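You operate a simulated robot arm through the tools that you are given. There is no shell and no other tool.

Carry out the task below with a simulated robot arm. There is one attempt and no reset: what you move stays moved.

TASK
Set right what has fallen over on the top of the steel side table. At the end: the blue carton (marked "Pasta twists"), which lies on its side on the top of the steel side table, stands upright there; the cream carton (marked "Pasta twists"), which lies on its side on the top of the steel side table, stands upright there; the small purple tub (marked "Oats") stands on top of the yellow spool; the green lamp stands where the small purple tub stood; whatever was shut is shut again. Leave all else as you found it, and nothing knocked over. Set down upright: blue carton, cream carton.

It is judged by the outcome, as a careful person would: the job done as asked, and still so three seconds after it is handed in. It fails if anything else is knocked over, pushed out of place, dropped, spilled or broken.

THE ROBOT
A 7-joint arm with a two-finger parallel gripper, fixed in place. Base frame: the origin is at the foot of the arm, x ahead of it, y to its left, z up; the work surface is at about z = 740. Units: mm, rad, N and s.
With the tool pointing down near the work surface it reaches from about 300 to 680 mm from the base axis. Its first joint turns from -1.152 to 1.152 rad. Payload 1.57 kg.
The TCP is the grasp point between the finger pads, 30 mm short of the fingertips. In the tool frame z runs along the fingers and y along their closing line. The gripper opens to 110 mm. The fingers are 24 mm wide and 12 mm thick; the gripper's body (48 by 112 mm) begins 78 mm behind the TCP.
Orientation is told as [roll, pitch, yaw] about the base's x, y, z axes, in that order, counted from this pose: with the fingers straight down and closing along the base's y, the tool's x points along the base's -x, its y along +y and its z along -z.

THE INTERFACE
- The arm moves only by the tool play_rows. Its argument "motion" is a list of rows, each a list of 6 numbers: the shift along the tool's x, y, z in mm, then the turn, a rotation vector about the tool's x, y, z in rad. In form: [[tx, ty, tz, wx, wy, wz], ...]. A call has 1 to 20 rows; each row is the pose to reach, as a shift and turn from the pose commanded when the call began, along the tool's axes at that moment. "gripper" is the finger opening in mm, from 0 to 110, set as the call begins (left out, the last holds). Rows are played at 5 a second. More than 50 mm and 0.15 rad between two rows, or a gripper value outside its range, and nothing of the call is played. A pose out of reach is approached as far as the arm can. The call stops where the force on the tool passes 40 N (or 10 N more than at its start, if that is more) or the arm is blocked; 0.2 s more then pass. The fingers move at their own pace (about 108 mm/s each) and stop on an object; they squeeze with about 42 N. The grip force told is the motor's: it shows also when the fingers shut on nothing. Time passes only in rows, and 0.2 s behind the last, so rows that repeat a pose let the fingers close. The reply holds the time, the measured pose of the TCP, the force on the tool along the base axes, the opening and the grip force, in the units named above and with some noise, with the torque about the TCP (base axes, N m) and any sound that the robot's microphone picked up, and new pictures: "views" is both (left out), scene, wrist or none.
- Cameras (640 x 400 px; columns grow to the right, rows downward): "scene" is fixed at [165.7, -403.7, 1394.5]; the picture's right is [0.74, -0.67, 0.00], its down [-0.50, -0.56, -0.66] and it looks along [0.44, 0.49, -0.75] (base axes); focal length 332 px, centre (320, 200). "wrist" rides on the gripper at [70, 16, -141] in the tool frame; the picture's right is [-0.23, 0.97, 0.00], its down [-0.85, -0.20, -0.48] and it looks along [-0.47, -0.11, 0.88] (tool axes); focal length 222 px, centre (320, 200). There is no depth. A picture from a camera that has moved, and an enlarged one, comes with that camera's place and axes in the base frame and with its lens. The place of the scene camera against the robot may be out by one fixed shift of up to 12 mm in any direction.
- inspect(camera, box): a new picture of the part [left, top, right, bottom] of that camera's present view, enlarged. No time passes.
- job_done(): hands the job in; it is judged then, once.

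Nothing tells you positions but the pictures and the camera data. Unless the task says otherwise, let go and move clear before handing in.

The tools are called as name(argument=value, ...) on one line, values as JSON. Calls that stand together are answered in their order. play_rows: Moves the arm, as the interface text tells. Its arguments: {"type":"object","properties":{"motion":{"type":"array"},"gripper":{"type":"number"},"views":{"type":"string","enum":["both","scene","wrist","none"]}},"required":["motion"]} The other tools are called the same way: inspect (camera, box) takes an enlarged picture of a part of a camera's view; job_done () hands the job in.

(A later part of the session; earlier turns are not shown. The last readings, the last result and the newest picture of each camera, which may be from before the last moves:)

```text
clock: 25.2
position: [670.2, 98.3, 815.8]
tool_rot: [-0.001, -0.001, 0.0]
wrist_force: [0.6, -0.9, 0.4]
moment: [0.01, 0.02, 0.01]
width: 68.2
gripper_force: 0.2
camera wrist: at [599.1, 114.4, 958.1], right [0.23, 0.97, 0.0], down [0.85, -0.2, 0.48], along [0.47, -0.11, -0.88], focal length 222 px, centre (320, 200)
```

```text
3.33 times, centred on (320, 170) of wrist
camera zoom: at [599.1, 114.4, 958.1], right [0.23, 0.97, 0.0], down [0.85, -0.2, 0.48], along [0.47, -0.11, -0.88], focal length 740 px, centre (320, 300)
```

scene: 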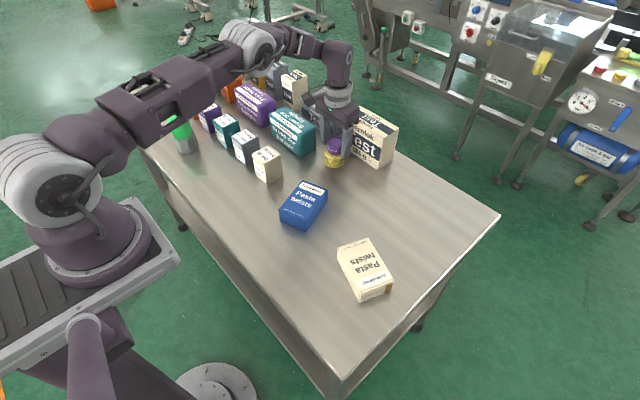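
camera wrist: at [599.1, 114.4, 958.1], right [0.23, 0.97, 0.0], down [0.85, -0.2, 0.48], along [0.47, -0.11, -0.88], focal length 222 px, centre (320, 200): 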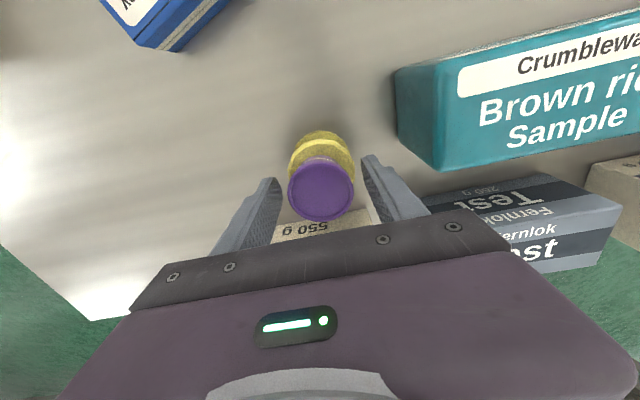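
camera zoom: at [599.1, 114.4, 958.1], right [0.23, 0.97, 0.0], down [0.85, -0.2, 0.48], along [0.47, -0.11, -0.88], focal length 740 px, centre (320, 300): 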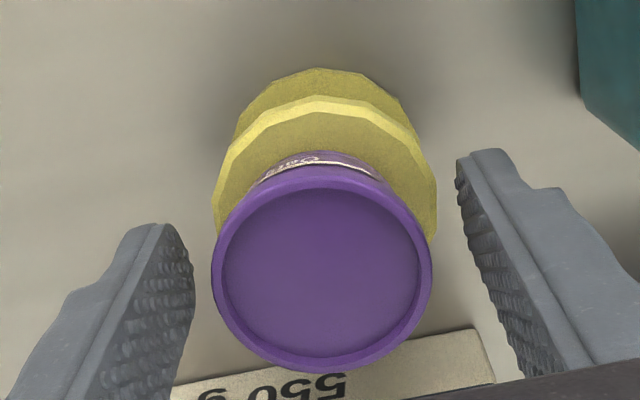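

The tub stands well on the spool. I'll rise straight up, clear of it.

play_rows(motion=[[0, 0, -4, 0, 0, 0], [0, 0, -12, 0, 0, 0], [0, 0, -24, 0, 0, 0], [0, 0, -40, 0, 0, 0], [0, 0, -65, 0, 0, 0], [0, 0, -100, 0, 0, 0], [0, 0, -140, 0, 0, 0], [0, 0, -160, 0, 0, 0]], views="scene")

inspect(camera="scene", box=[315, 125, 360, 175])

inspect(camera="scene", box=[155, 105, 215, 160])

```text
clock: 27.0
position: [669.7, 98.0, 978.0]
tool_rot: [0.0, 0.0, 0.002]
wrist_force: [0.5, 0.0, 0.6]
moment: [0.04, 0.02, 0.04]
width: 68.0
gripper_force: 0.1
```

scene: 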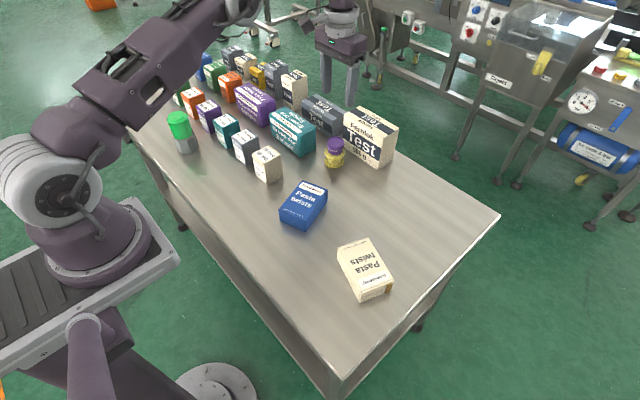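

```text
8.00 times, centred on (338, 150) of scene
camera zoom: at [165.7, -403.7, 1394.5], right [0.74, -0.67, 0.0], down [-0.5, -0.56, -0.66], along [0.44, 0.49, -0.75], focal length 2654 px, centre (180, 600)
```

zoom: 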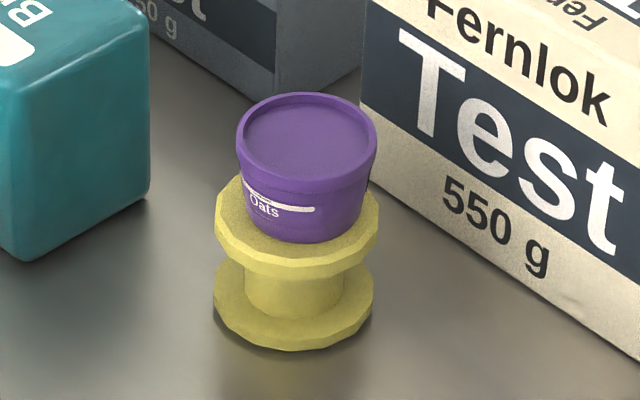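

```text
7.27 times, centred on (185, 132) of scene
camera zoom: at [165.7, -403.7, 1394.5], right [0.74, -0.67, 0.0], down [-0.5, -0.56, -0.66], along [0.44, 0.49, -0.75], focal length 2413 px, centre (1302, 691)
```

zoom: 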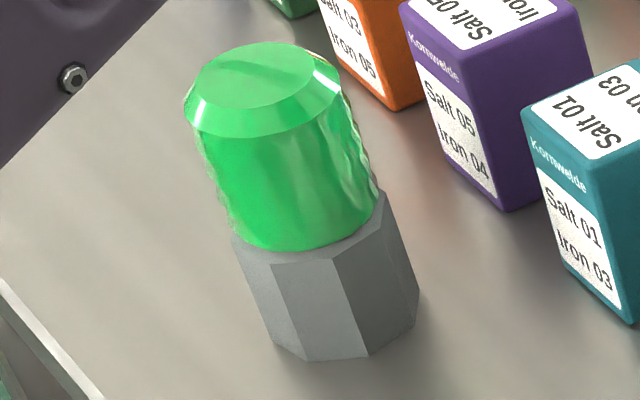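

The tub is stable on the spool. The lamp centre works out at about (389.5, 439): an octagonal base about 56 mm across flats, about 115 mm tall, with flats turned about 13.5°. I'll move above it with a matching yaw and the gripper fully open.

play_rows(motion=[[15, 18, 0, 0, 0, -0.01], [38, 46, 0, 0, 0, -0.03], [64, 78, 0, 0, 0, -0.05], [90, 110, 0, 0, 0, -0.075], [116, 141, 0, 0, 0, -0.1], [142, 173, 0, 0, 0, -0.12], [168, 205, 0, 0, 0, -0.14], [194, 236, 0, 0, 0, -0.16], [220, 268, 0, 0, 0, -0.18], [246, 300, 0, 0, 0, -0.2], [266, 324, 0, 0, 0, -0.22], [280, 341, 5, 0, 0, -0.235], [280, 341, 15, 0, 0, -0.235], [280, 341, 15, 0, 0, -0.235]], gripper=100)

inspect(camera="wrist", box=[240, 80, 440, 220])

```text
clock: 30.0
position: [390.4, 438.8, 959.7]
tool_rot: [-0.001, 0.0, 0.235]
wrist_force: [-0.5, 0.6, -0.3]
moment: [0.04, -0.01, 0.01]
width: 99.9
gripper_force: 0.1
camera wrist: at [316.7, 438.4, 1103.0], right [-0.01, 1.0, 0.0], down [0.88, 0.0, 0.48], along [0.48, 0.0, -0.88], focal length 222 px, centre (320, 200)
```

scene: 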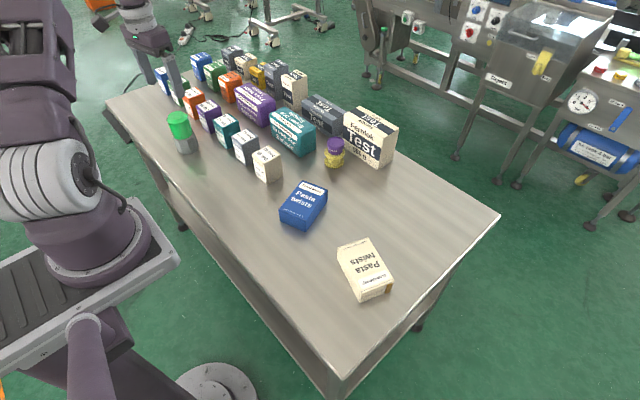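
wrist: 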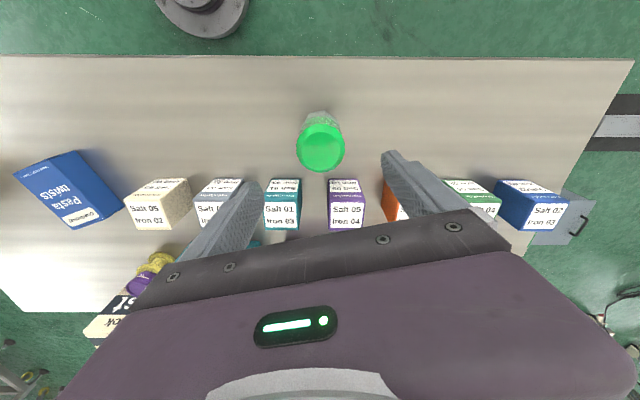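

```text
2.86 times, centred on (340, 150) of wrist
camera zoom: at [316.7, 438.4, 1103.0], right [-0.01, 1.0, 0.0], down [0.88, 0.0, 0.48], along [0.48, 0.0, -0.88], focal length 635 px, centre (263, 343)
```

zoom: 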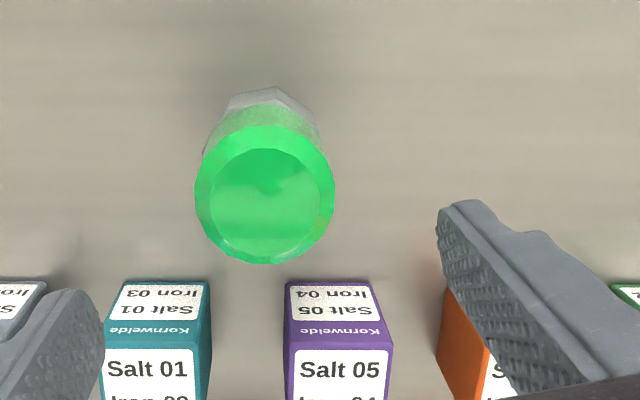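

The lamp is right under the tool and the neighbouring boxes are clear. I'll descend around it, stopping with the gripper body safely above the dome.

play_rows(motion=[[0.5, 0, 30, 0, 0, 0], [0.5, 0, 65, 0, 0, 0], [0.5, 0, 95, 0, 0, 0], [0.5, 0, 120, 0, 0, 0], [0.5, 0, 140, 0, 0, 0], [0.5, 0, 152, 0, 0, 0], [0.5, 0, 160, 0, 0, 0], [0.5, 0, 164, 0, 0, 0], [0.5, 0, 164, 0, 0, 0]], gripper=90)

inspect(camera="wrist", box=[220, 100, 420, 240])

inspect(camera="scene", box=[140, 80, 230, 170])

```text
clock: 32.0
position: [389.6, 438.9, 797.6]
tool_rot: [0.0, -0.001, 0.233]
wrist_force: [-0.6, -0.2, 0.8]
moment: [-0.02, 0.03, 0.03]
width: 89.9
gripper_force: 0.0
camera wrist: at [316.8, 438.7, 939.7], right [-0.01, 1.0, 0.0], down [0.88, 0.0, 0.48], along [0.48, 0.0, -0.88], focal length 222 px, centre (320, 200)
```

scene: 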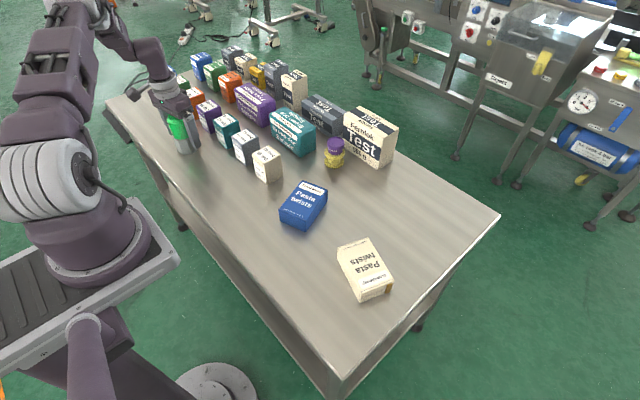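
wrist: 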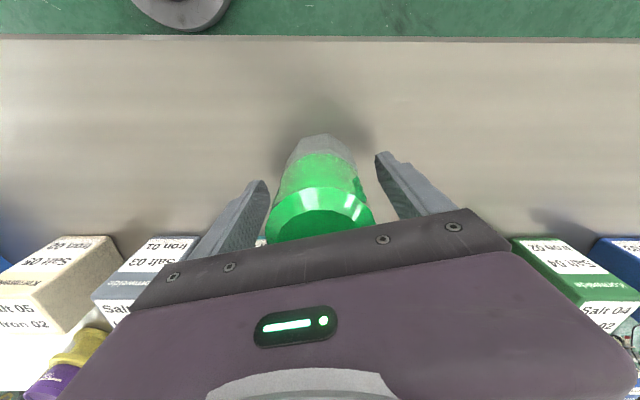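

```text
2.86 times, centred on (320, 170) of wrist
camera zoom: at [316.8, 438.7, 939.7], right [-0.01, 1.0, 0.0], down [0.88, 0.0, 0.48], along [0.48, 0.0, -0.88], focal length 635 px, centre (320, 286)
```

zoom: 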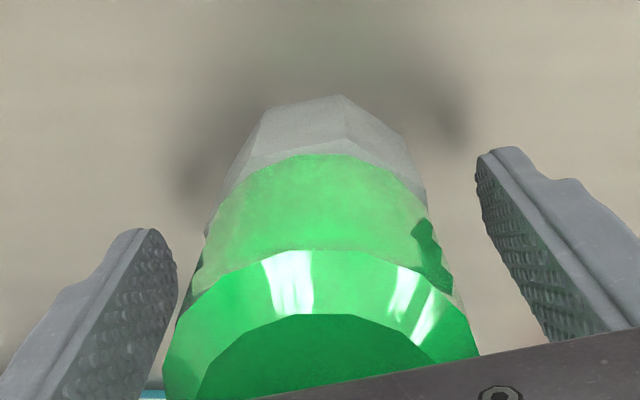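

```text
4.44 times, centred on (185, 125) of scene
camera zoom: at [165.7, -403.7, 1394.5], right [0.74, -0.67, 0.0], down [-0.5, -0.56, -0.66], along [0.44, 0.49, -0.75], focal length 1475 px, centre (920, 533)
```

zoom: 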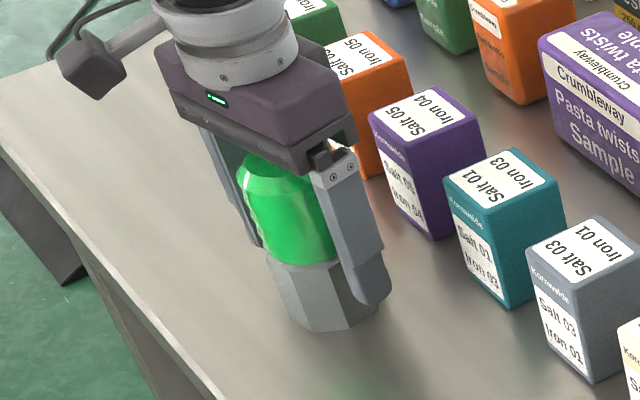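

The lamp is well centred. I'll lower 6 mm more to get onto the grey base, then close firmly and hold.

play_rows(motion=[[0, 0, 3, 0, 0, 0], [0, 0, 6, 0, 0, 0], [0, 0, 6, 0, 0, 0]], gripper=90, views="none")

play_rows(motion=[[0, 0, 0, 0, 0, 0], [0, 0, 0, 0, 0, 0], [0, 0, 0, 0, 0, 0], [0, 0, 0, 0, 0, 0], [0, 0, 0, 0, 0, 0]], gripper=0, views="wrist")

inspect(camera="scene", box=[140, 80, 230, 170])

```text
clock: 32.8
position: [390.2, 439.2, 792.0]
tool_rot: [-0.001, -0.001, 0.235]
wrist_force: [0.1, 0.1, 0.1]
moment: [-0.01, 0.0, 0.0]
width: 90.1
gripper_force: 0.0
```

```text
clock: 34.0
position: [389.0, 439.1, 791.5]
tool_rot: [0.001, -0.001, 0.234]
wrist_force: [-0.8, 0.8, 1.4]
moment: [-0.01, 0.02, 0.05]
width: 60.6
gripper_force: 42.1
camera wrist: at [316.6, 438.7, 933.2], right [-0.01, 1.0, 0.0], down [0.88, 0.0, 0.48], along [0.48, 0.0, -0.88], focal length 222 px, centre (320, 200)
```

wrist: 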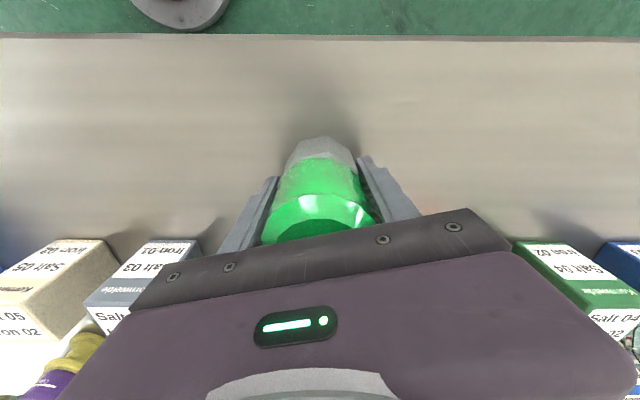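

```text
4.44 times, centred on (185, 125) of scene
camera zoom: at [165.7, -403.7, 1394.5], right [0.74, -0.67, 0.0], down [-0.5, -0.56, -0.66], along [0.44, 0.49, -0.75], focal length 1475 px, centre (920, 533)
```

zoom: 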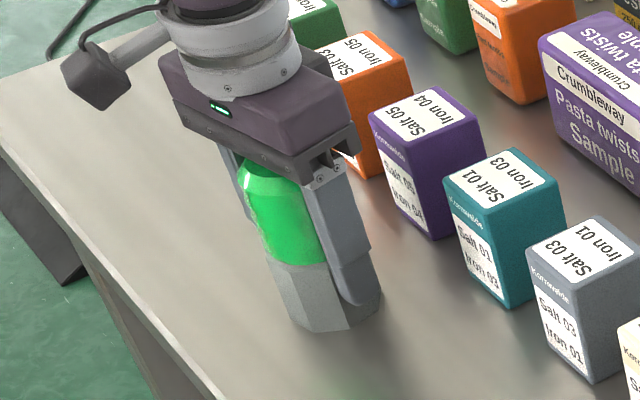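

It's gripped at 60.6 mm. I'll lift slowly first and confirm the hold.

play_rows(motion=[[0, 0, -1.5, 0, 0, 0], [0, 0, -3, 0, 0, 0], [0, 0, -5, 0, 0, 0], [0, 0, -8, 0, 0, 0], [0, 0, -12, 0, 0, 0], [0, 0, -17, 0, 0, 0], [0, 0, -22, 0, 0, 0], [0, 0, -28, 0, 0, 0], [0, 0, -34, 0, 0, 0], [0, 0, -38, 0, 0, 0]], gripper=0, views="wrist")

inspect(camera="scene", box=[140, 80, 230, 170])

```text
clock: 36.2
position: [390.8, 438.5, 830.2]
tool_rot: [-0.001, -0.001, 0.233]
wrist_force: [0.3, -0.2, -2.6]
moment: [-0.01, -0.03, -0.01]
width: 60.7
gripper_force: 41.8
camera wrist: at [318.4, 438.6, 971.3], right [-0.01, 1.0, 0.0], down [0.88, 0.0, 0.48], along [0.48, 0.0, -0.88], focal length 222 px, centre (320, 200)
```

wrist: 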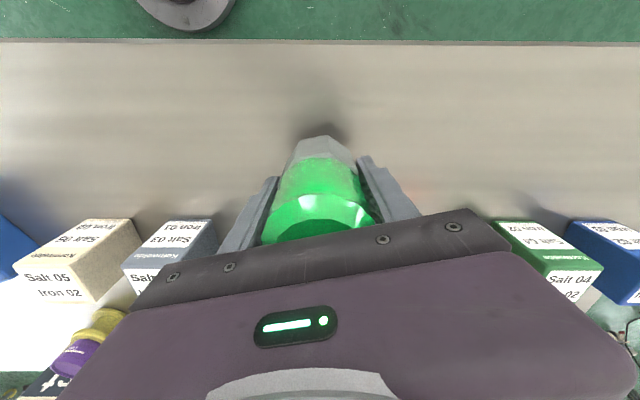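

```text
4.44 times, centred on (185, 125) of scene
camera zoom: at [165.7, -403.6, 1394.6], right [0.74, -0.67, 0.0], down [-0.5, -0.56, -0.66], along [0.44, 0.49, -0.75], focal length 1475 px, centre (920, 533)
```

zoom: 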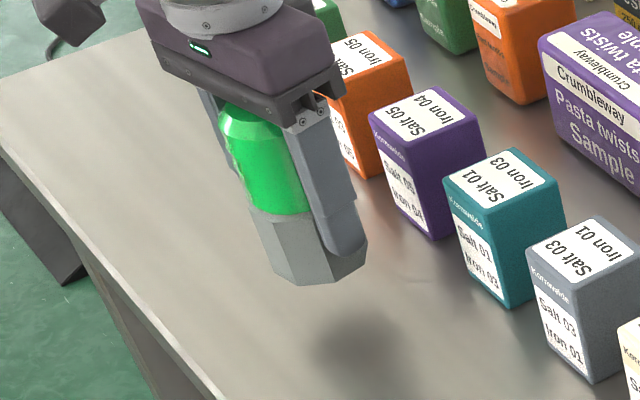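

The lamp is held at about 2.6 N. I'll carry it along -y at constant height to where the tub stood, (389.5, 279.5).

play_rows(motion=[[1.2, -5, 0, 0, 0, 0], [3.8, -16, 0, 0, 0, 0], [7.7, -32, 0, 0, 0, 0], [12, -50, 0, 0, 0, 0], [16.3, -68, 0, 0, 0, 0], [20.6, -86, 0, 0, 0, 0], [24.9, -104, 0, 0, 0, 0], [29.2, -122, 0, 0, 0, 0], [33, -138, 0, 0, 0, 0], [35.6, -149, 0, 0, 0, 0], [37.1, -155.1, 0, 0, 0, 0], [37.1, -155.1, 0, 0, 0, 0]], gripper=0)

inspect(camera="scene", box=[170, 110, 270, 200])

```text
clock: 38.8
position: [391.3, 278.3, 829.5]
tool_rot: [0.001, -0.001, 0.234]
wrist_force: [-0.3, 0.1, -2.5]
moment: [-0.02, -0.03, 0.02]
width: 60.9
gripper_force: 42.3
camera wrist: at [317.6, 278.1, 971.5], right [-0.01, 1.0, 0.0], down [0.88, 0.0, 0.48], along [0.48, 0.0, -0.88], focal length 222 px, centre (320, 200)
```

scene: 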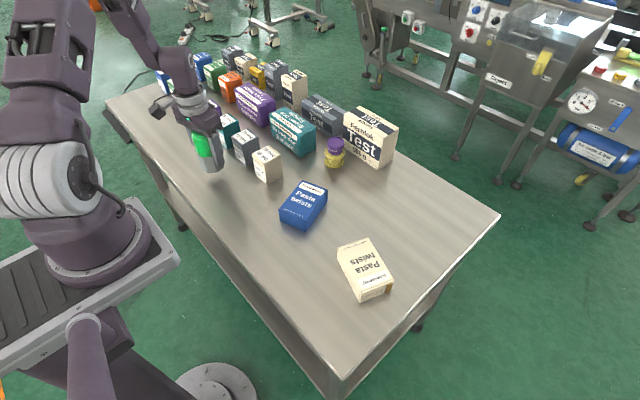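
wrist: 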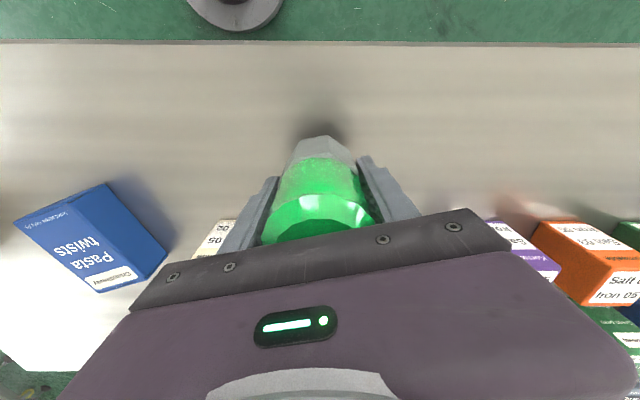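

```text
4.44 times, centred on (220, 155) of scene
camera zoom: at [165.7, -403.6, 1394.5], right [0.74, -0.67, 0.0], down [-0.5, -0.56, -0.66], along [0.44, 0.49, -0.75], focal length 1475 px, centre (764, 400)
```

zoom: 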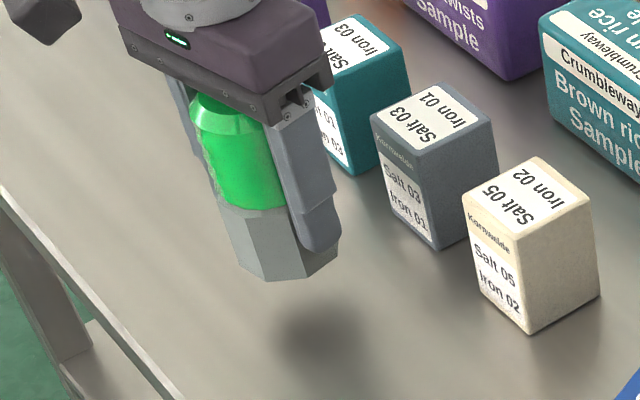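

In position. I'll lower it by the same 38 mm it was lifted, slowing near the end.

play_rows(motion=[[0, 0, 4, 0, 0, 0], [0, 0, 10, 0, 0, 0], [0, 0, 17, 0, 0, 0], [0, 0, 23, 0, 0, 0], [0, 0, 28, 0, 0, 0], [0, 0, 32, 0, 0, 0], [0, 0, 34.5, 0, 0, 0], [0, 0, 36, 0, 0, 0], [0, 0, 37, 0, 0, 0], [0, 0, 37.7, 0, 0, 0], [0, 0, 37.7, 0, 0, 0]], gripper=0, views="none")

inspect(camera="scene", box=[170, 110, 270, 200])

```text
clock: 41.2
position: [390.5, 278.4, 791.3]
tool_rot: [0.0, -0.001, 0.235]
wrist_force: [0.0, 0.4, -2.9]
moment: [0.0, 0.0, 0.0]
width: 60.9
gripper_force: 42.4
```

```text
4.44 times, centred on (220, 155) of scene
camera zoom: at [165.7, -403.6, 1394.5], right [0.74, -0.67, 0.0], down [-0.5, -0.56, -0.66], along [0.44, 0.49, -0.75], focal length 1475 px, centre (764, 400)
```

zoom: 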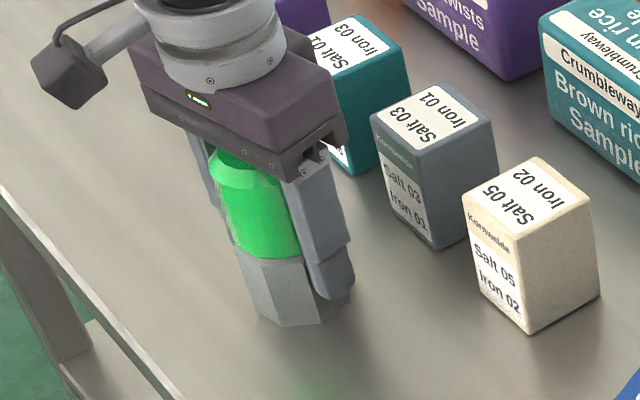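

It's still hanging, with the force showing its full weight. I'll lower in sub-millimetre steps.

play_rows(motion=[[0, 0, 0.5, 0, 0, 0], [0, 0, 1, 0, 0, 0], [0, 0, 1, 0, 0, 0]], gripper=0, views="none")

```text
clock: 42.0
position: [390.5, 280.0, 790.9]
tool_rot: [0.0, 0.0, 0.234]
wrist_force: [-2.0, -4.2, 32.4]
moment: [-0.27, 0.35, 0.16]
width: 60.8
gripper_force: 42.0
```

It has touched down, pressing a little. I'll back off half a millimetre and check.

play_rows(motion=[[0, 0, -0.6, 0, 0, 0], [0, 0, -0.6, 0, 0, 0]], gripper=0, views="none")

```text
clock: 42.6
position: [391.1, 278.2, 791.0]
tool_rot: [0.0, 0.0, 0.233]
wrist_force: [0.9, -2.3, 24.9]
moment: [-0.16, -0.01, 0.04]
width: 60.7
gripper_force: 42.1
```

play_rows(motion=[[0, 0, -0.4, 0, 0, 0], [0, 0, -0.4, 0, 0, 0]], gripper=0, views="none")

```text
clock: 43.2
position: [390.7, 279.1, 791.9]
tool_rot: [0.0, 0.001, 0.234]
wrist_force: [1.3, 0.6, 1.2]
moment: [0.04, -0.15, -0.01]
width: 60.8
gripper_force: 42.4
```

Contact is now light and the lamp is resting on the table. I'll release it and let it settle.

play_rows(motion=[[0, 0, 0, 0, 0, 0], [0, 0, 0, 0, 0, 0], [0, 0, 0, 0, 0, 0], [0, 0, 0, 0, 0, 0]], gripper=88)

inspect(camera="scene", box=[170, 110, 270, 200])

```text
clock: 44.2
position: [390.5, 279.6, 791.3]
tool_rot: [-0.001, 0.002, 0.235]
wrist_force: [0.4, 0.1, 0.5]
moment: [0.04, 0.0, 0.02]
width: 87.9
gripper_force: 0.0
camera wrist: at [317.3, 278.6, 933.7], right [-0.01, 1.0, 0.0], down [0.88, 0.0, 0.48], along [0.48, 0.0, -0.88], focal length 222 px, centre (320, 200)
```

scene: 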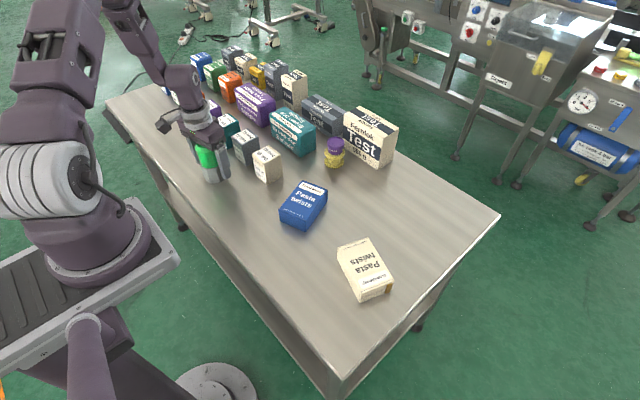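
wrist: 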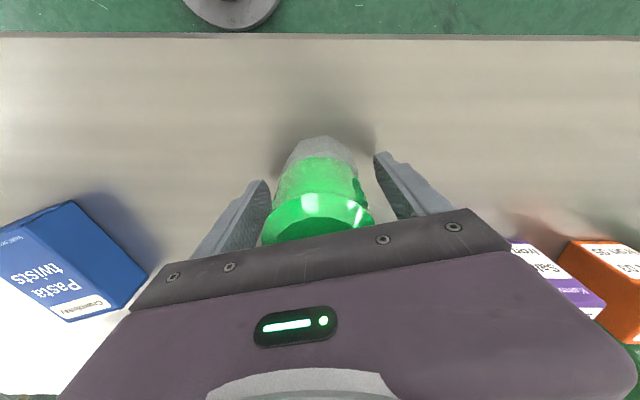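

```text
4.44 times, centred on (220, 155) of scene
camera zoom: at [165.7, -403.7, 1394.5], right [0.74, -0.67, 0.0], down [-0.5, -0.56, -0.66], along [0.44, 0.49, -0.75], focal length 1475 px, centre (764, 400)
```

zoom: 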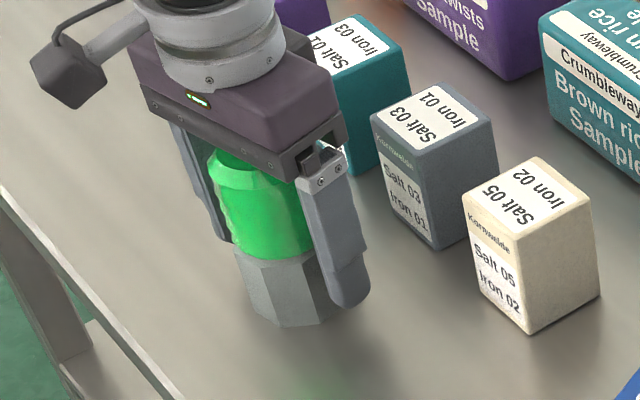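

The lamp stands where the tub was. I'll rise clear of it and check it.

play_rows(motion=[[0, 0, -5, 0, 0, 0], [0, 0, -15, 0, 0, 0], [0, 0, -32, 0, 0, 0], [0, 0, -60, 0, 0, 0], [0, 0, -100, 0, 0, 0], [0, 0, -140, 0, 0, 0], [0, 0, -170, 0, 0, 0], [0, 0, -170, 0, 0, 0]], views="both")

inspect(camera="wrist", box=[240, 80, 440, 220])

inspect(camera="scene", box=[180, 120, 240, 190])

```text
clock: 46.0
position: [390.5, 281.0, 960.8]
tool_rot: [-0.001, 0.001, 0.234]
wrist_force: [0.2, 0.7, 0.6]
moment: [-0.01, -0.01, 0.02]
width: 88.1
gripper_force: 0.2
camera wrist: at [317.3, 280.3, 1102.8], right [-0.01, 1.0, 0.0], down [0.88, 0.0, 0.48], along [0.48, 0.0, -0.88], focal length 222 px, centre (320, 200)
```

scene: 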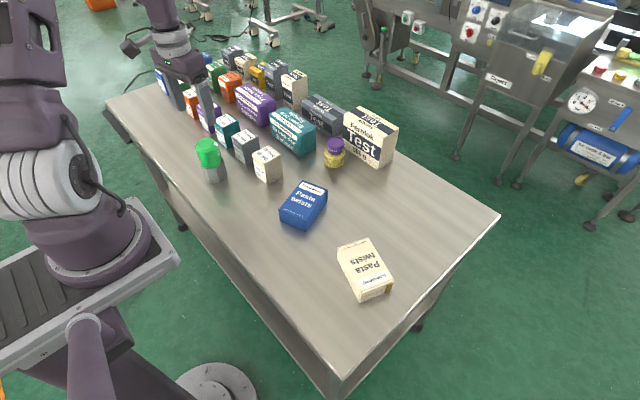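
wrist: 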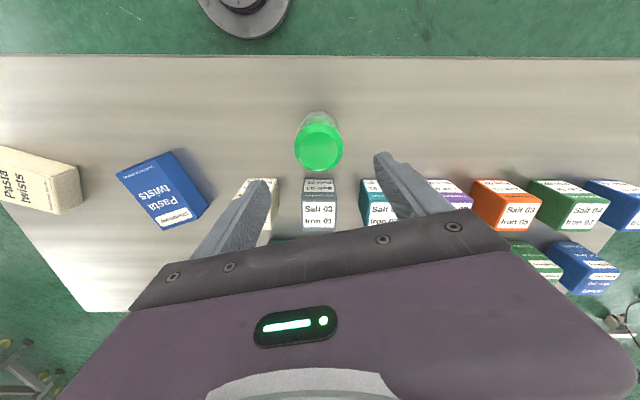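

```text
2.86 times, centred on (340, 150) of wrist
camera zoom: at [317.3, 280.3, 1102.8], right [-0.01, 1.0, 0.0], down [0.88, 0.0, 0.48], along [0.48, 0.0, -0.88], focal length 635 px, centre (263, 343)
```

zoom: 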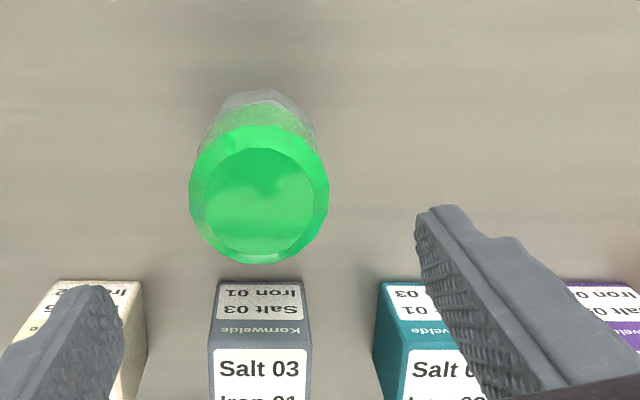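

```text
5.71 times, centred on (210, 155) of scene
camera zoom: at [165.7, -403.7, 1394.5], right [0.74, -0.67, 0.0], down [-0.5, -0.56, -0.66], along [0.44, 0.49, -0.75], focal length 1896 px, centre (949, 457)
```

zoom: 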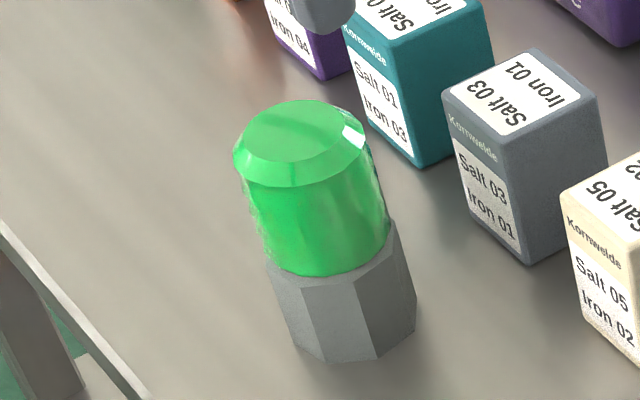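

The lamp is upright at about (389, 278.5). Next are the cartons. I'll hover over the cream carton with the tool yawed so its x axis points along the carton's header end. That puts the camera on top when I tip it up.

play_rows(motion=[[1.6, -20, 0, 0, 0, -0.04], [4.4, -55, 0, 0, 0, -0.11], [7.6, -95, 0, 0, 0, -0.19], [10.8, -135, 0, 0, 0, -0.27], [14, -175, 0, 0, 0, -0.35], [17.2, -215, 0, 0, 0, -0.43], [20.4, -255, 0, 0, 0, -0.51], [23.6, -295, 0, 0, 0, -0.59], [26.8, -335, 0, 0, 0, -0.67], [30, -375, 0, 0, 0, -0.75], [33.2, -415, 0, 0, 0, -0.83], [36, -450, 0, 0, 0, -0.9], [38, -475, 0, 0, 0, -0.955], [39.1, -488.3, 0, 0, 0, -0.982], [39.1, -488.3, 0, 0, 0, -0.982]], gripper=100)

inspect(camera="wrist", box=[220, 80, 420, 220])

```text
clock: 49.2
position: [466.2, -204.8, 961.8]
tool_rot: [0.001, -0.001, 1.217]
wrist_force: [-0.1, -0.7, 0.8]
moment: [-0.02, 0.01, 0.02]
width: 99.8
gripper_force: 0.1
camera wrist: at [424.4, -264.5, 1103.1], right [-0.83, 0.55, 0.0], down [0.48, 0.73, 0.48], along [0.26, 0.4, -0.88], focal length 222 px, centre (320, 200)
```

scene: 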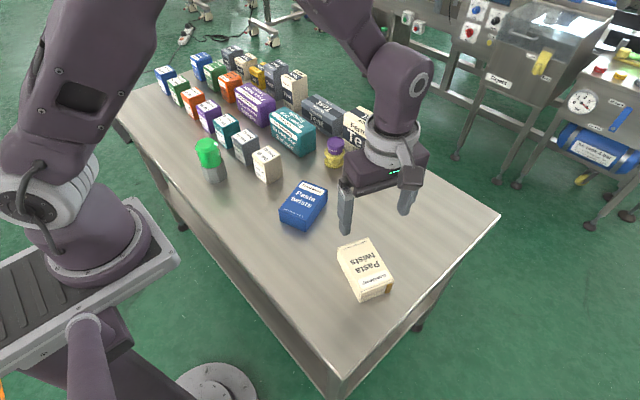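
wrist: 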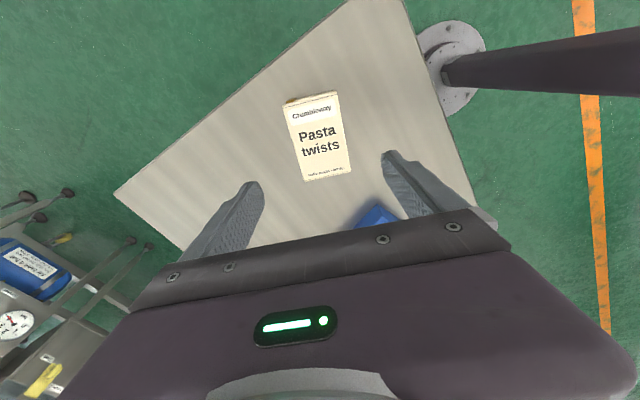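

```text
2.86 times, centred on (320, 150) of wrist
camera zoom: at [424.4, -264.5, 1103.1], right [-0.83, 0.55, 0.0], down [0.48, 0.73, 0.48], along [0.26, 0.4, -0.88], focal length 635 px, centre (320, 343)
```

zoom: 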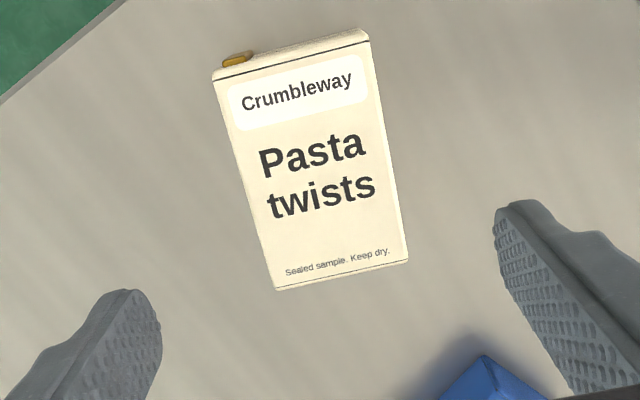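

The carton is aligned with the tool to within about 0.3°. Before grasping, I'll test in the air, empty, whether the arm can make the 75° tilt needed to stand it up.

play_rows(motion=[[0, 0, 0, 0, 0.13, 0], [0, 0, 0, 0, 0.26, 0], [0, 0, 0, 0, 0.39, 0], [0, 0, 0, 0, 0.52, 0], [0, 0, 0, 0, 0.65, 0], [0, 0, 0, 0, 0.78, 0], [0, 0, 0, 0, 0.91, 0], [0, 0, 0, 0, 1.04, 0], [0, 0, 0, 0, 1.17, 0], [0, 0, 0, 0, 1.3, 0], [0, 0, 0, 0, 1.3, 0], [0, 0, 0, 0, 1.3, 0]], gripper=100, views="scene")

```text
clock: 51.8
position: [465.8, -203.9, 961.8]
tool_rot: [0.0, 1.301, 1.217]
wrist_force: [-0.9, -0.7, -0.1]
moment: [-0.01, 0.0, 0.01]
width: 100.1
gripper_force: 0.1
```

scene: 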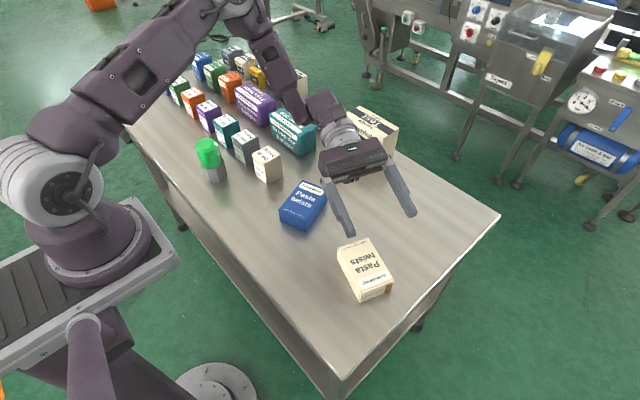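

The arm reaches that pose without trouble. I'll undo the tilt and go back to the vertical hover.

play_rows(motion=[[0, 0, 0, 0, -0.13, 0], [0, 0, 0, 0, -0.26, 0], [0, 0, 0, 0, -0.39, 0], [0, 0, 0, 0, -0.52, 0], [0, 0, 0, 0, -0.65, 0], [0, 0, 0, 0, -0.78, 0], [0, 0, 0, 0, -0.91, 0], [0, 0, 0, 0, -1.04, 0], [0, 0, 0, 0, -1.17, 0], [0, 0, 0, 0, -1.3, 0], [0, 0, 0, 0, -1.3, 0]], gripper=100, views="wrist")

inspect(camera="wrist", box=[270, 80, 370, 190])

```text
clock: 54.2
position: [465.2, -205.4, 962.4]
tool_rot: [0.001, -0.001, 1.217]
wrist_force: [-0.4, -0.2, 0.5]
moment: [0.0, 0.03, -0.02]
width: 100.0
gripper_force: 0.2
camera wrist: at [424.8, -264.9, 1104.1], right [-0.83, 0.55, 0.0], down [0.48, 0.73, 0.48], along [0.26, 0.4, -0.88], focal length 222 px, centre (320, 200)
```

wrist: 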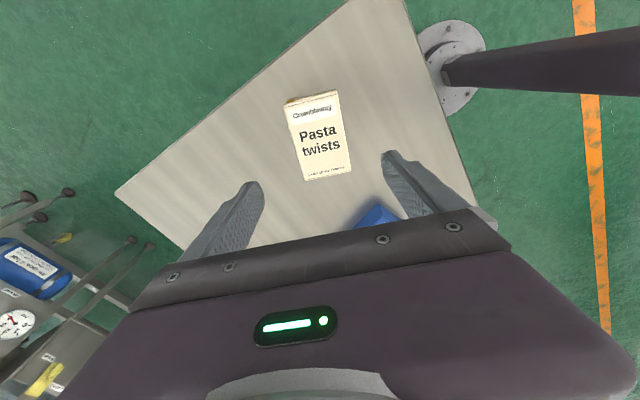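

```text
3.64 times, centred on (320, 135) of wrist
camera zoom: at [424.8, -264.9, 1104.1], right [-0.83, 0.55, 0.0], down [0.48, 0.73, 0.48], along [0.26, 0.4, -0.88], focal length 808 px, centre (320, 436)
```

zoom: 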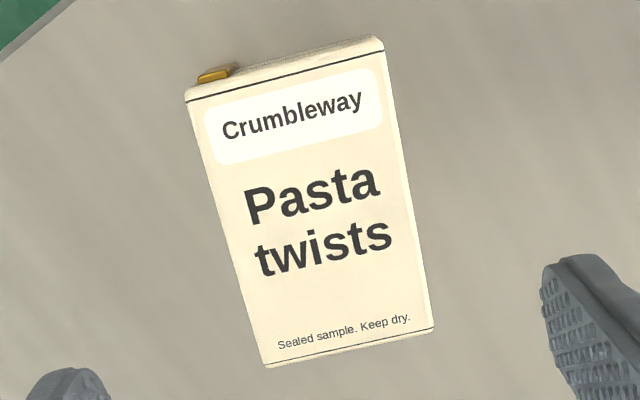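

The view confirms the alignment. I'll descend with a slight backward tilt (0.26 rad), gripping about 72 mm up from the carton's bottom end and clear of the lid seam.

play_rows(motion=[[4, -1, 20, 0, -0.06, 0], [8, -2, 50, 0, -0.13, 0], [11.3, -2.5, 85, 0, -0.2, 0], [11.3, -2.5, 115, 0, -0.26, 0], [11.3, -2.5, 140, 0, -0.26, 0], [11.3, -2.5, 158, 0, -0.26, 0], [11.3, -2.5, 170, 0, -0.26, 0], [11.3, -2.5, 178, 0, -0.26, 0], [11.3, -2.5, 183, 0, -0.26, 0], [11.3, -2.5, 185.5, 0, -0.26, 0], [11.3, -2.5, 185.5, 0, -0.26, 0]], gripper=100)

inspect(camera="scene", box=[310, 190, 430, 310])

inspect(camera="wrist", box=[220, 80, 420, 240])

```text
clock: 56.6
position: [461.8, -216.6, 776.5]
tool_rot: [-0.001, -0.261, 1.217]
wrist_force: [-0.1, -1.3, -0.5]
moment: [-0.04, 0.04, 0.02]
width: 99.6
gripper_force: 0.0
camera wrist: at [411.2, -308.2, 894.9], right [-0.84, 0.54, 0.06], down [0.43, 0.59, 0.68], along [0.34, 0.6, -0.73], focal length 222 px, centre (320, 200)
```

scene: 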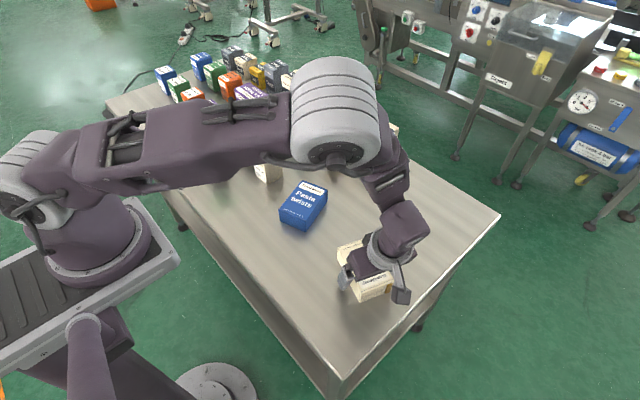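
wrist: 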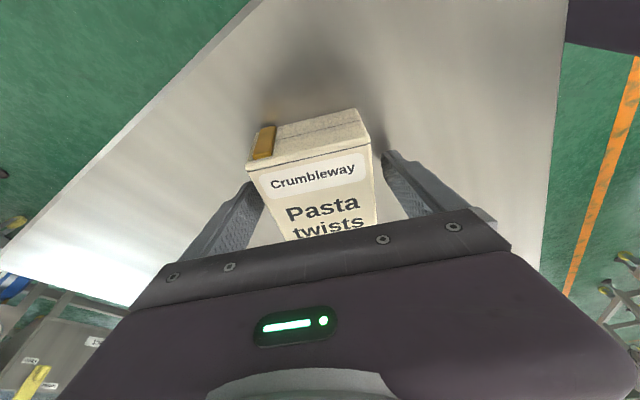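

```text
3.33 times, centred on (370, 250) of scene
camera zoom: at [165.7, -403.7, 1394.5], right [0.74, -0.67, 0.0], down [-0.5, -0.56, -0.66], along [0.44, 0.49, -0.75], focal length 1106 px, centre (153, 33)
```

zoom: 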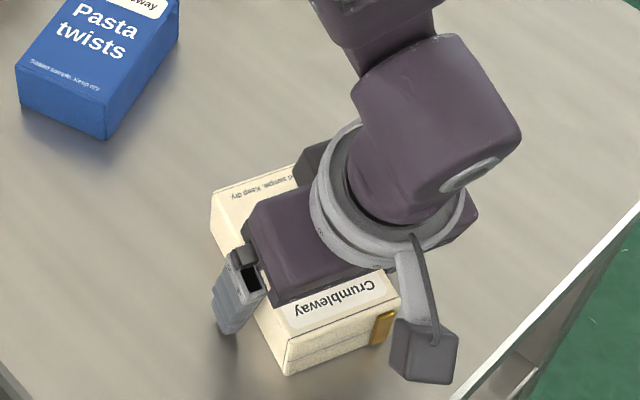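

```text
2.50 times, centred on (320, 160) of wrist
camera zoom: at [411.2, -308.2, 894.9], right [-0.84, 0.54, 0.06], down [0.43, 0.59, 0.68], along [0.34, 0.6, -0.73], focal length 555 px, centre (320, 300)
```

zoom: 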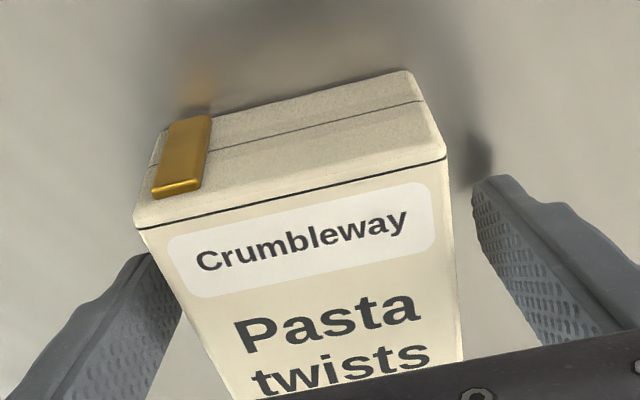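

The fingers straddle the carton. I'll close on it and hold.

play_rows(motion=[[0, 0, 0, 0, 0, 0], [0, 0, 0, 0, 0, 0], [0, 0, 0, 0, 0, 0], [0, 0, 0, 0, 0, 0], [0, 0, 0, 0, 0, 0]], gripper=0, views="wrist")

inspect(camera="wrist", box=[220, 80, 420, 240])

```text
clock: 57.8
position: [464.7, -216.7, 775.9]
tool_rot: [0.0, -0.26, 1.218]
wrist_force: [0.0, -0.3, 0.0]
moment: [-0.02, 0.01, 0.01]
width: 74.5
gripper_force: 42.4
camera wrist: at [411.2, -308.2, 895.0], right [-0.84, 0.54, 0.06], down [0.43, 0.59, 0.68], along [0.34, 0.6, -0.73], focal length 222 px, centre (320, 200)
```

wrist: 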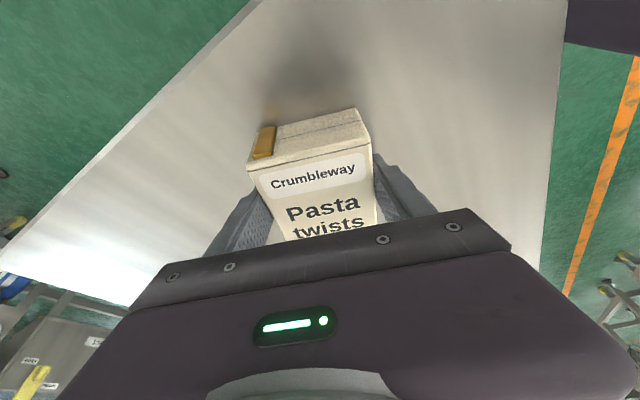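

```text
2.50 times, centred on (320, 160) of wrist
camera zoom: at [411.2, -308.2, 895.0], right [-0.84, 0.54, 0.06], down [0.43, 0.59, 0.68], along [0.34, 0.6, -0.73], focal length 555 px, centre (320, 300)
```

zoom: 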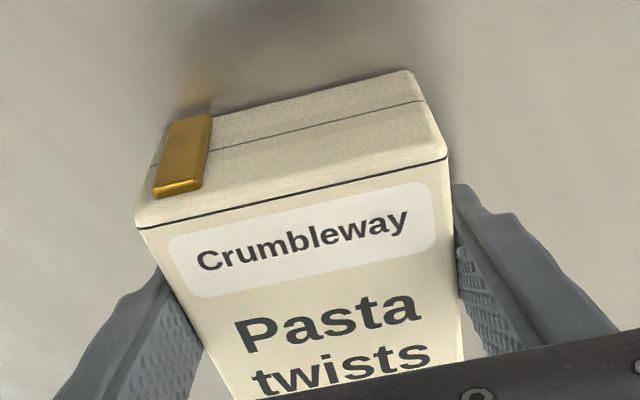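

It's gripped at 74.5 mm. I'll lift gently straight up and check the hold and weight.

play_rows(motion=[[-0.4, 0, -1.5, 0, 0, 0], [-1, 0, -3.9, 0, 0, 0], [-2.1, 0, -7.7, 0, 0, 0], [-3.3, 0, -12.6, 0, 0, 0], [-4.9, 0, -18.4, 0, 0, 0], [-6.4, 0, -24.2, 0, 0, 0], [-7.7, 0, -29, 0, 0, 0], [-7.7, 0, -29, 0, 0, 0]], gripper=0, views="both")

inspect(camera="scene", box=[310, 190, 430, 310])

```text
clock: 59.6
position: [463.5, -216.7, 806.4]
tool_rot: [-0.001, -0.259, 1.217]
wrist_force: [-0.2, 1.0, -1.2]
moment: [-0.02, 0.01, -0.04]
width: 74.8
gripper_force: 42.1
camera wrist: at [411.2, -308.6, 925.8], right [-0.84, 0.54, 0.06], down [0.43, 0.59, 0.68], along [0.34, 0.6, -0.73], focal length 222 px, centre (320, 200)
```

scene: 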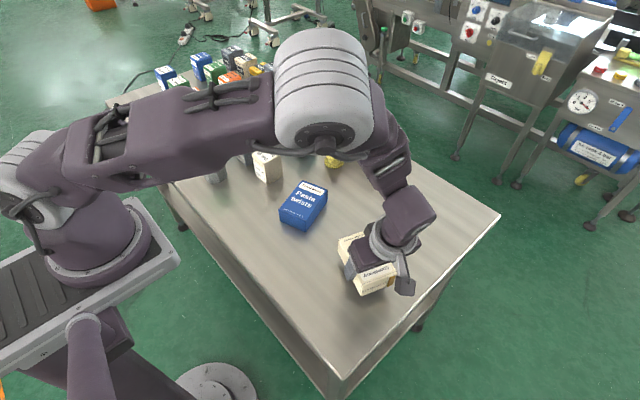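
wrist: 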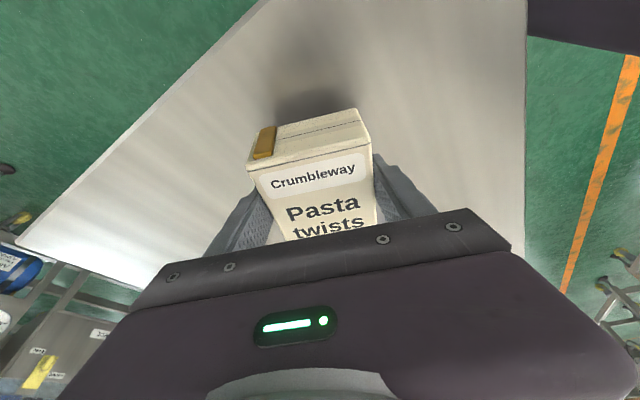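

```text
3.33 times, centred on (370, 250) of scene
camera zoom: at [165.7, -403.7, 1394.5], right [0.74, -0.67, 0.0], down [-0.5, -0.56, -0.66], along [0.44, 0.49, -0.75], focal length 1106 px, centre (153, 33)
```

zoom: 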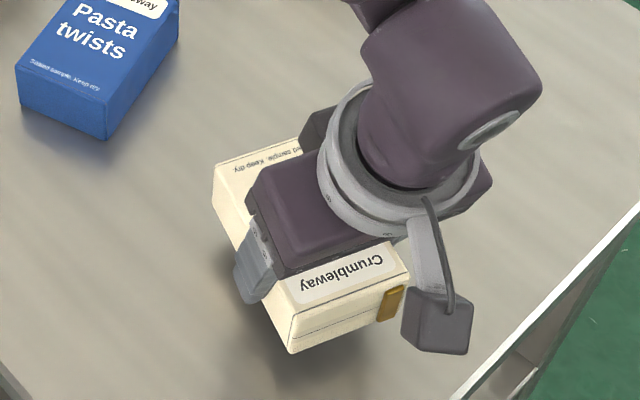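

It's held firmly and is light, about 1.5 N. I'll raise it and rotate a full 90° about the closing axis to bring it upright in the air.

play_rows(motion=[[-4, 0, -15, 0, 0, 0], [-10, 0, -37, 0, 0.06, 0], [-15, 0, -56, 0, 0.17, 0], [-19, 0, -72, 0, 0.3, 0], [-19.3, 0, -72.5, 0, 0.43, 0], [-19.3, 0, -72.5, 0, 0.56, 0], [-19.3, 0, -72.5, 0, 0.69, 0], [-19.3, 0, -72.5, 0, 0.82, 0], [-19.3, 0, -72.5, 0, 0.95, 0], [-19.3, 0, -72.5, 0, 1.08, 0], [-19.3, 0, -72.5, 0, 1.21, 0], [-19.3, 0, -72.5, 0, 1.34, 0], [-19.3, 0, -72.5, 0, 1.45, 0], [-19.3, 0, -72.5, 0, 1.53, 0], [-19.3, 0, -72.5, 0, 1.5708, 0], [-19.3, 0, -72.5, 0, 1.5708, 0]], gripper=0, views="both")

inspect(camera="scene", box=[310, 140, 430, 300])

```text
clock: 63.0
position: [464.2, -216.5, 881.5]
tool_rot: [0.001, 1.313, 1.217]
wrist_force: [0.2, 0.0, -2.0]
moment: [0.03, -0.02, 0.01]
width: 74.5
gripper_force: 41.5
camera wrist: at [488.4, -99.3, 984.9], right [-0.89, 0.39, -0.22], down [0.42, 0.57, -0.7], along [-0.15, -0.72, -0.68], focal length 222 px, centre (320, 200)
```

scene: 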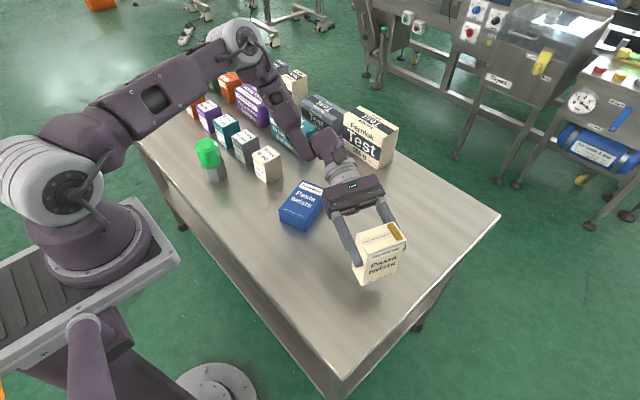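
wrist: 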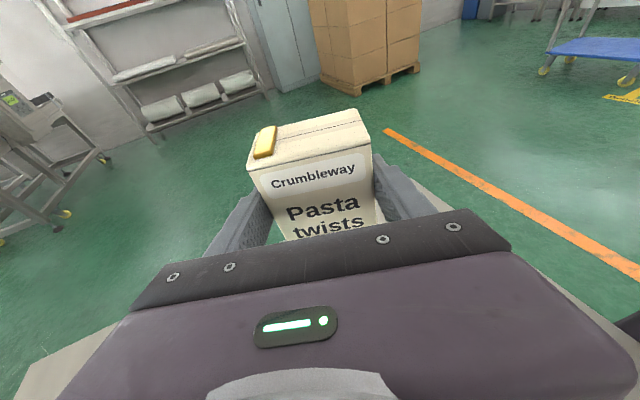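

```text
2.50 times, centred on (370, 220) of scene
camera zoom: at [165.7, -403.7, 1394.5], right [0.74, -0.67, 0.0], down [-0.5, -0.56, -0.66], along [0.44, 0.49, -0.75], focal length 830 px, centre (195, 150)
```

zoom: 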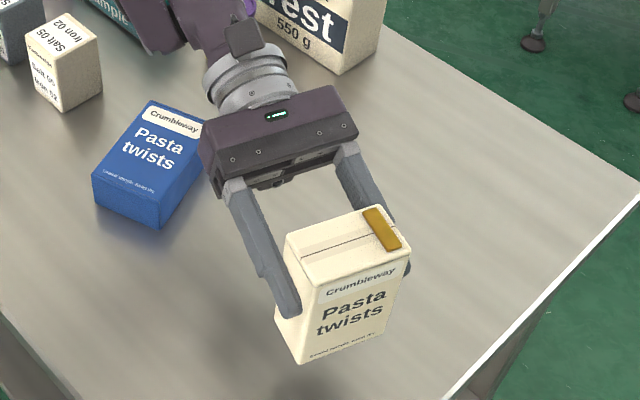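

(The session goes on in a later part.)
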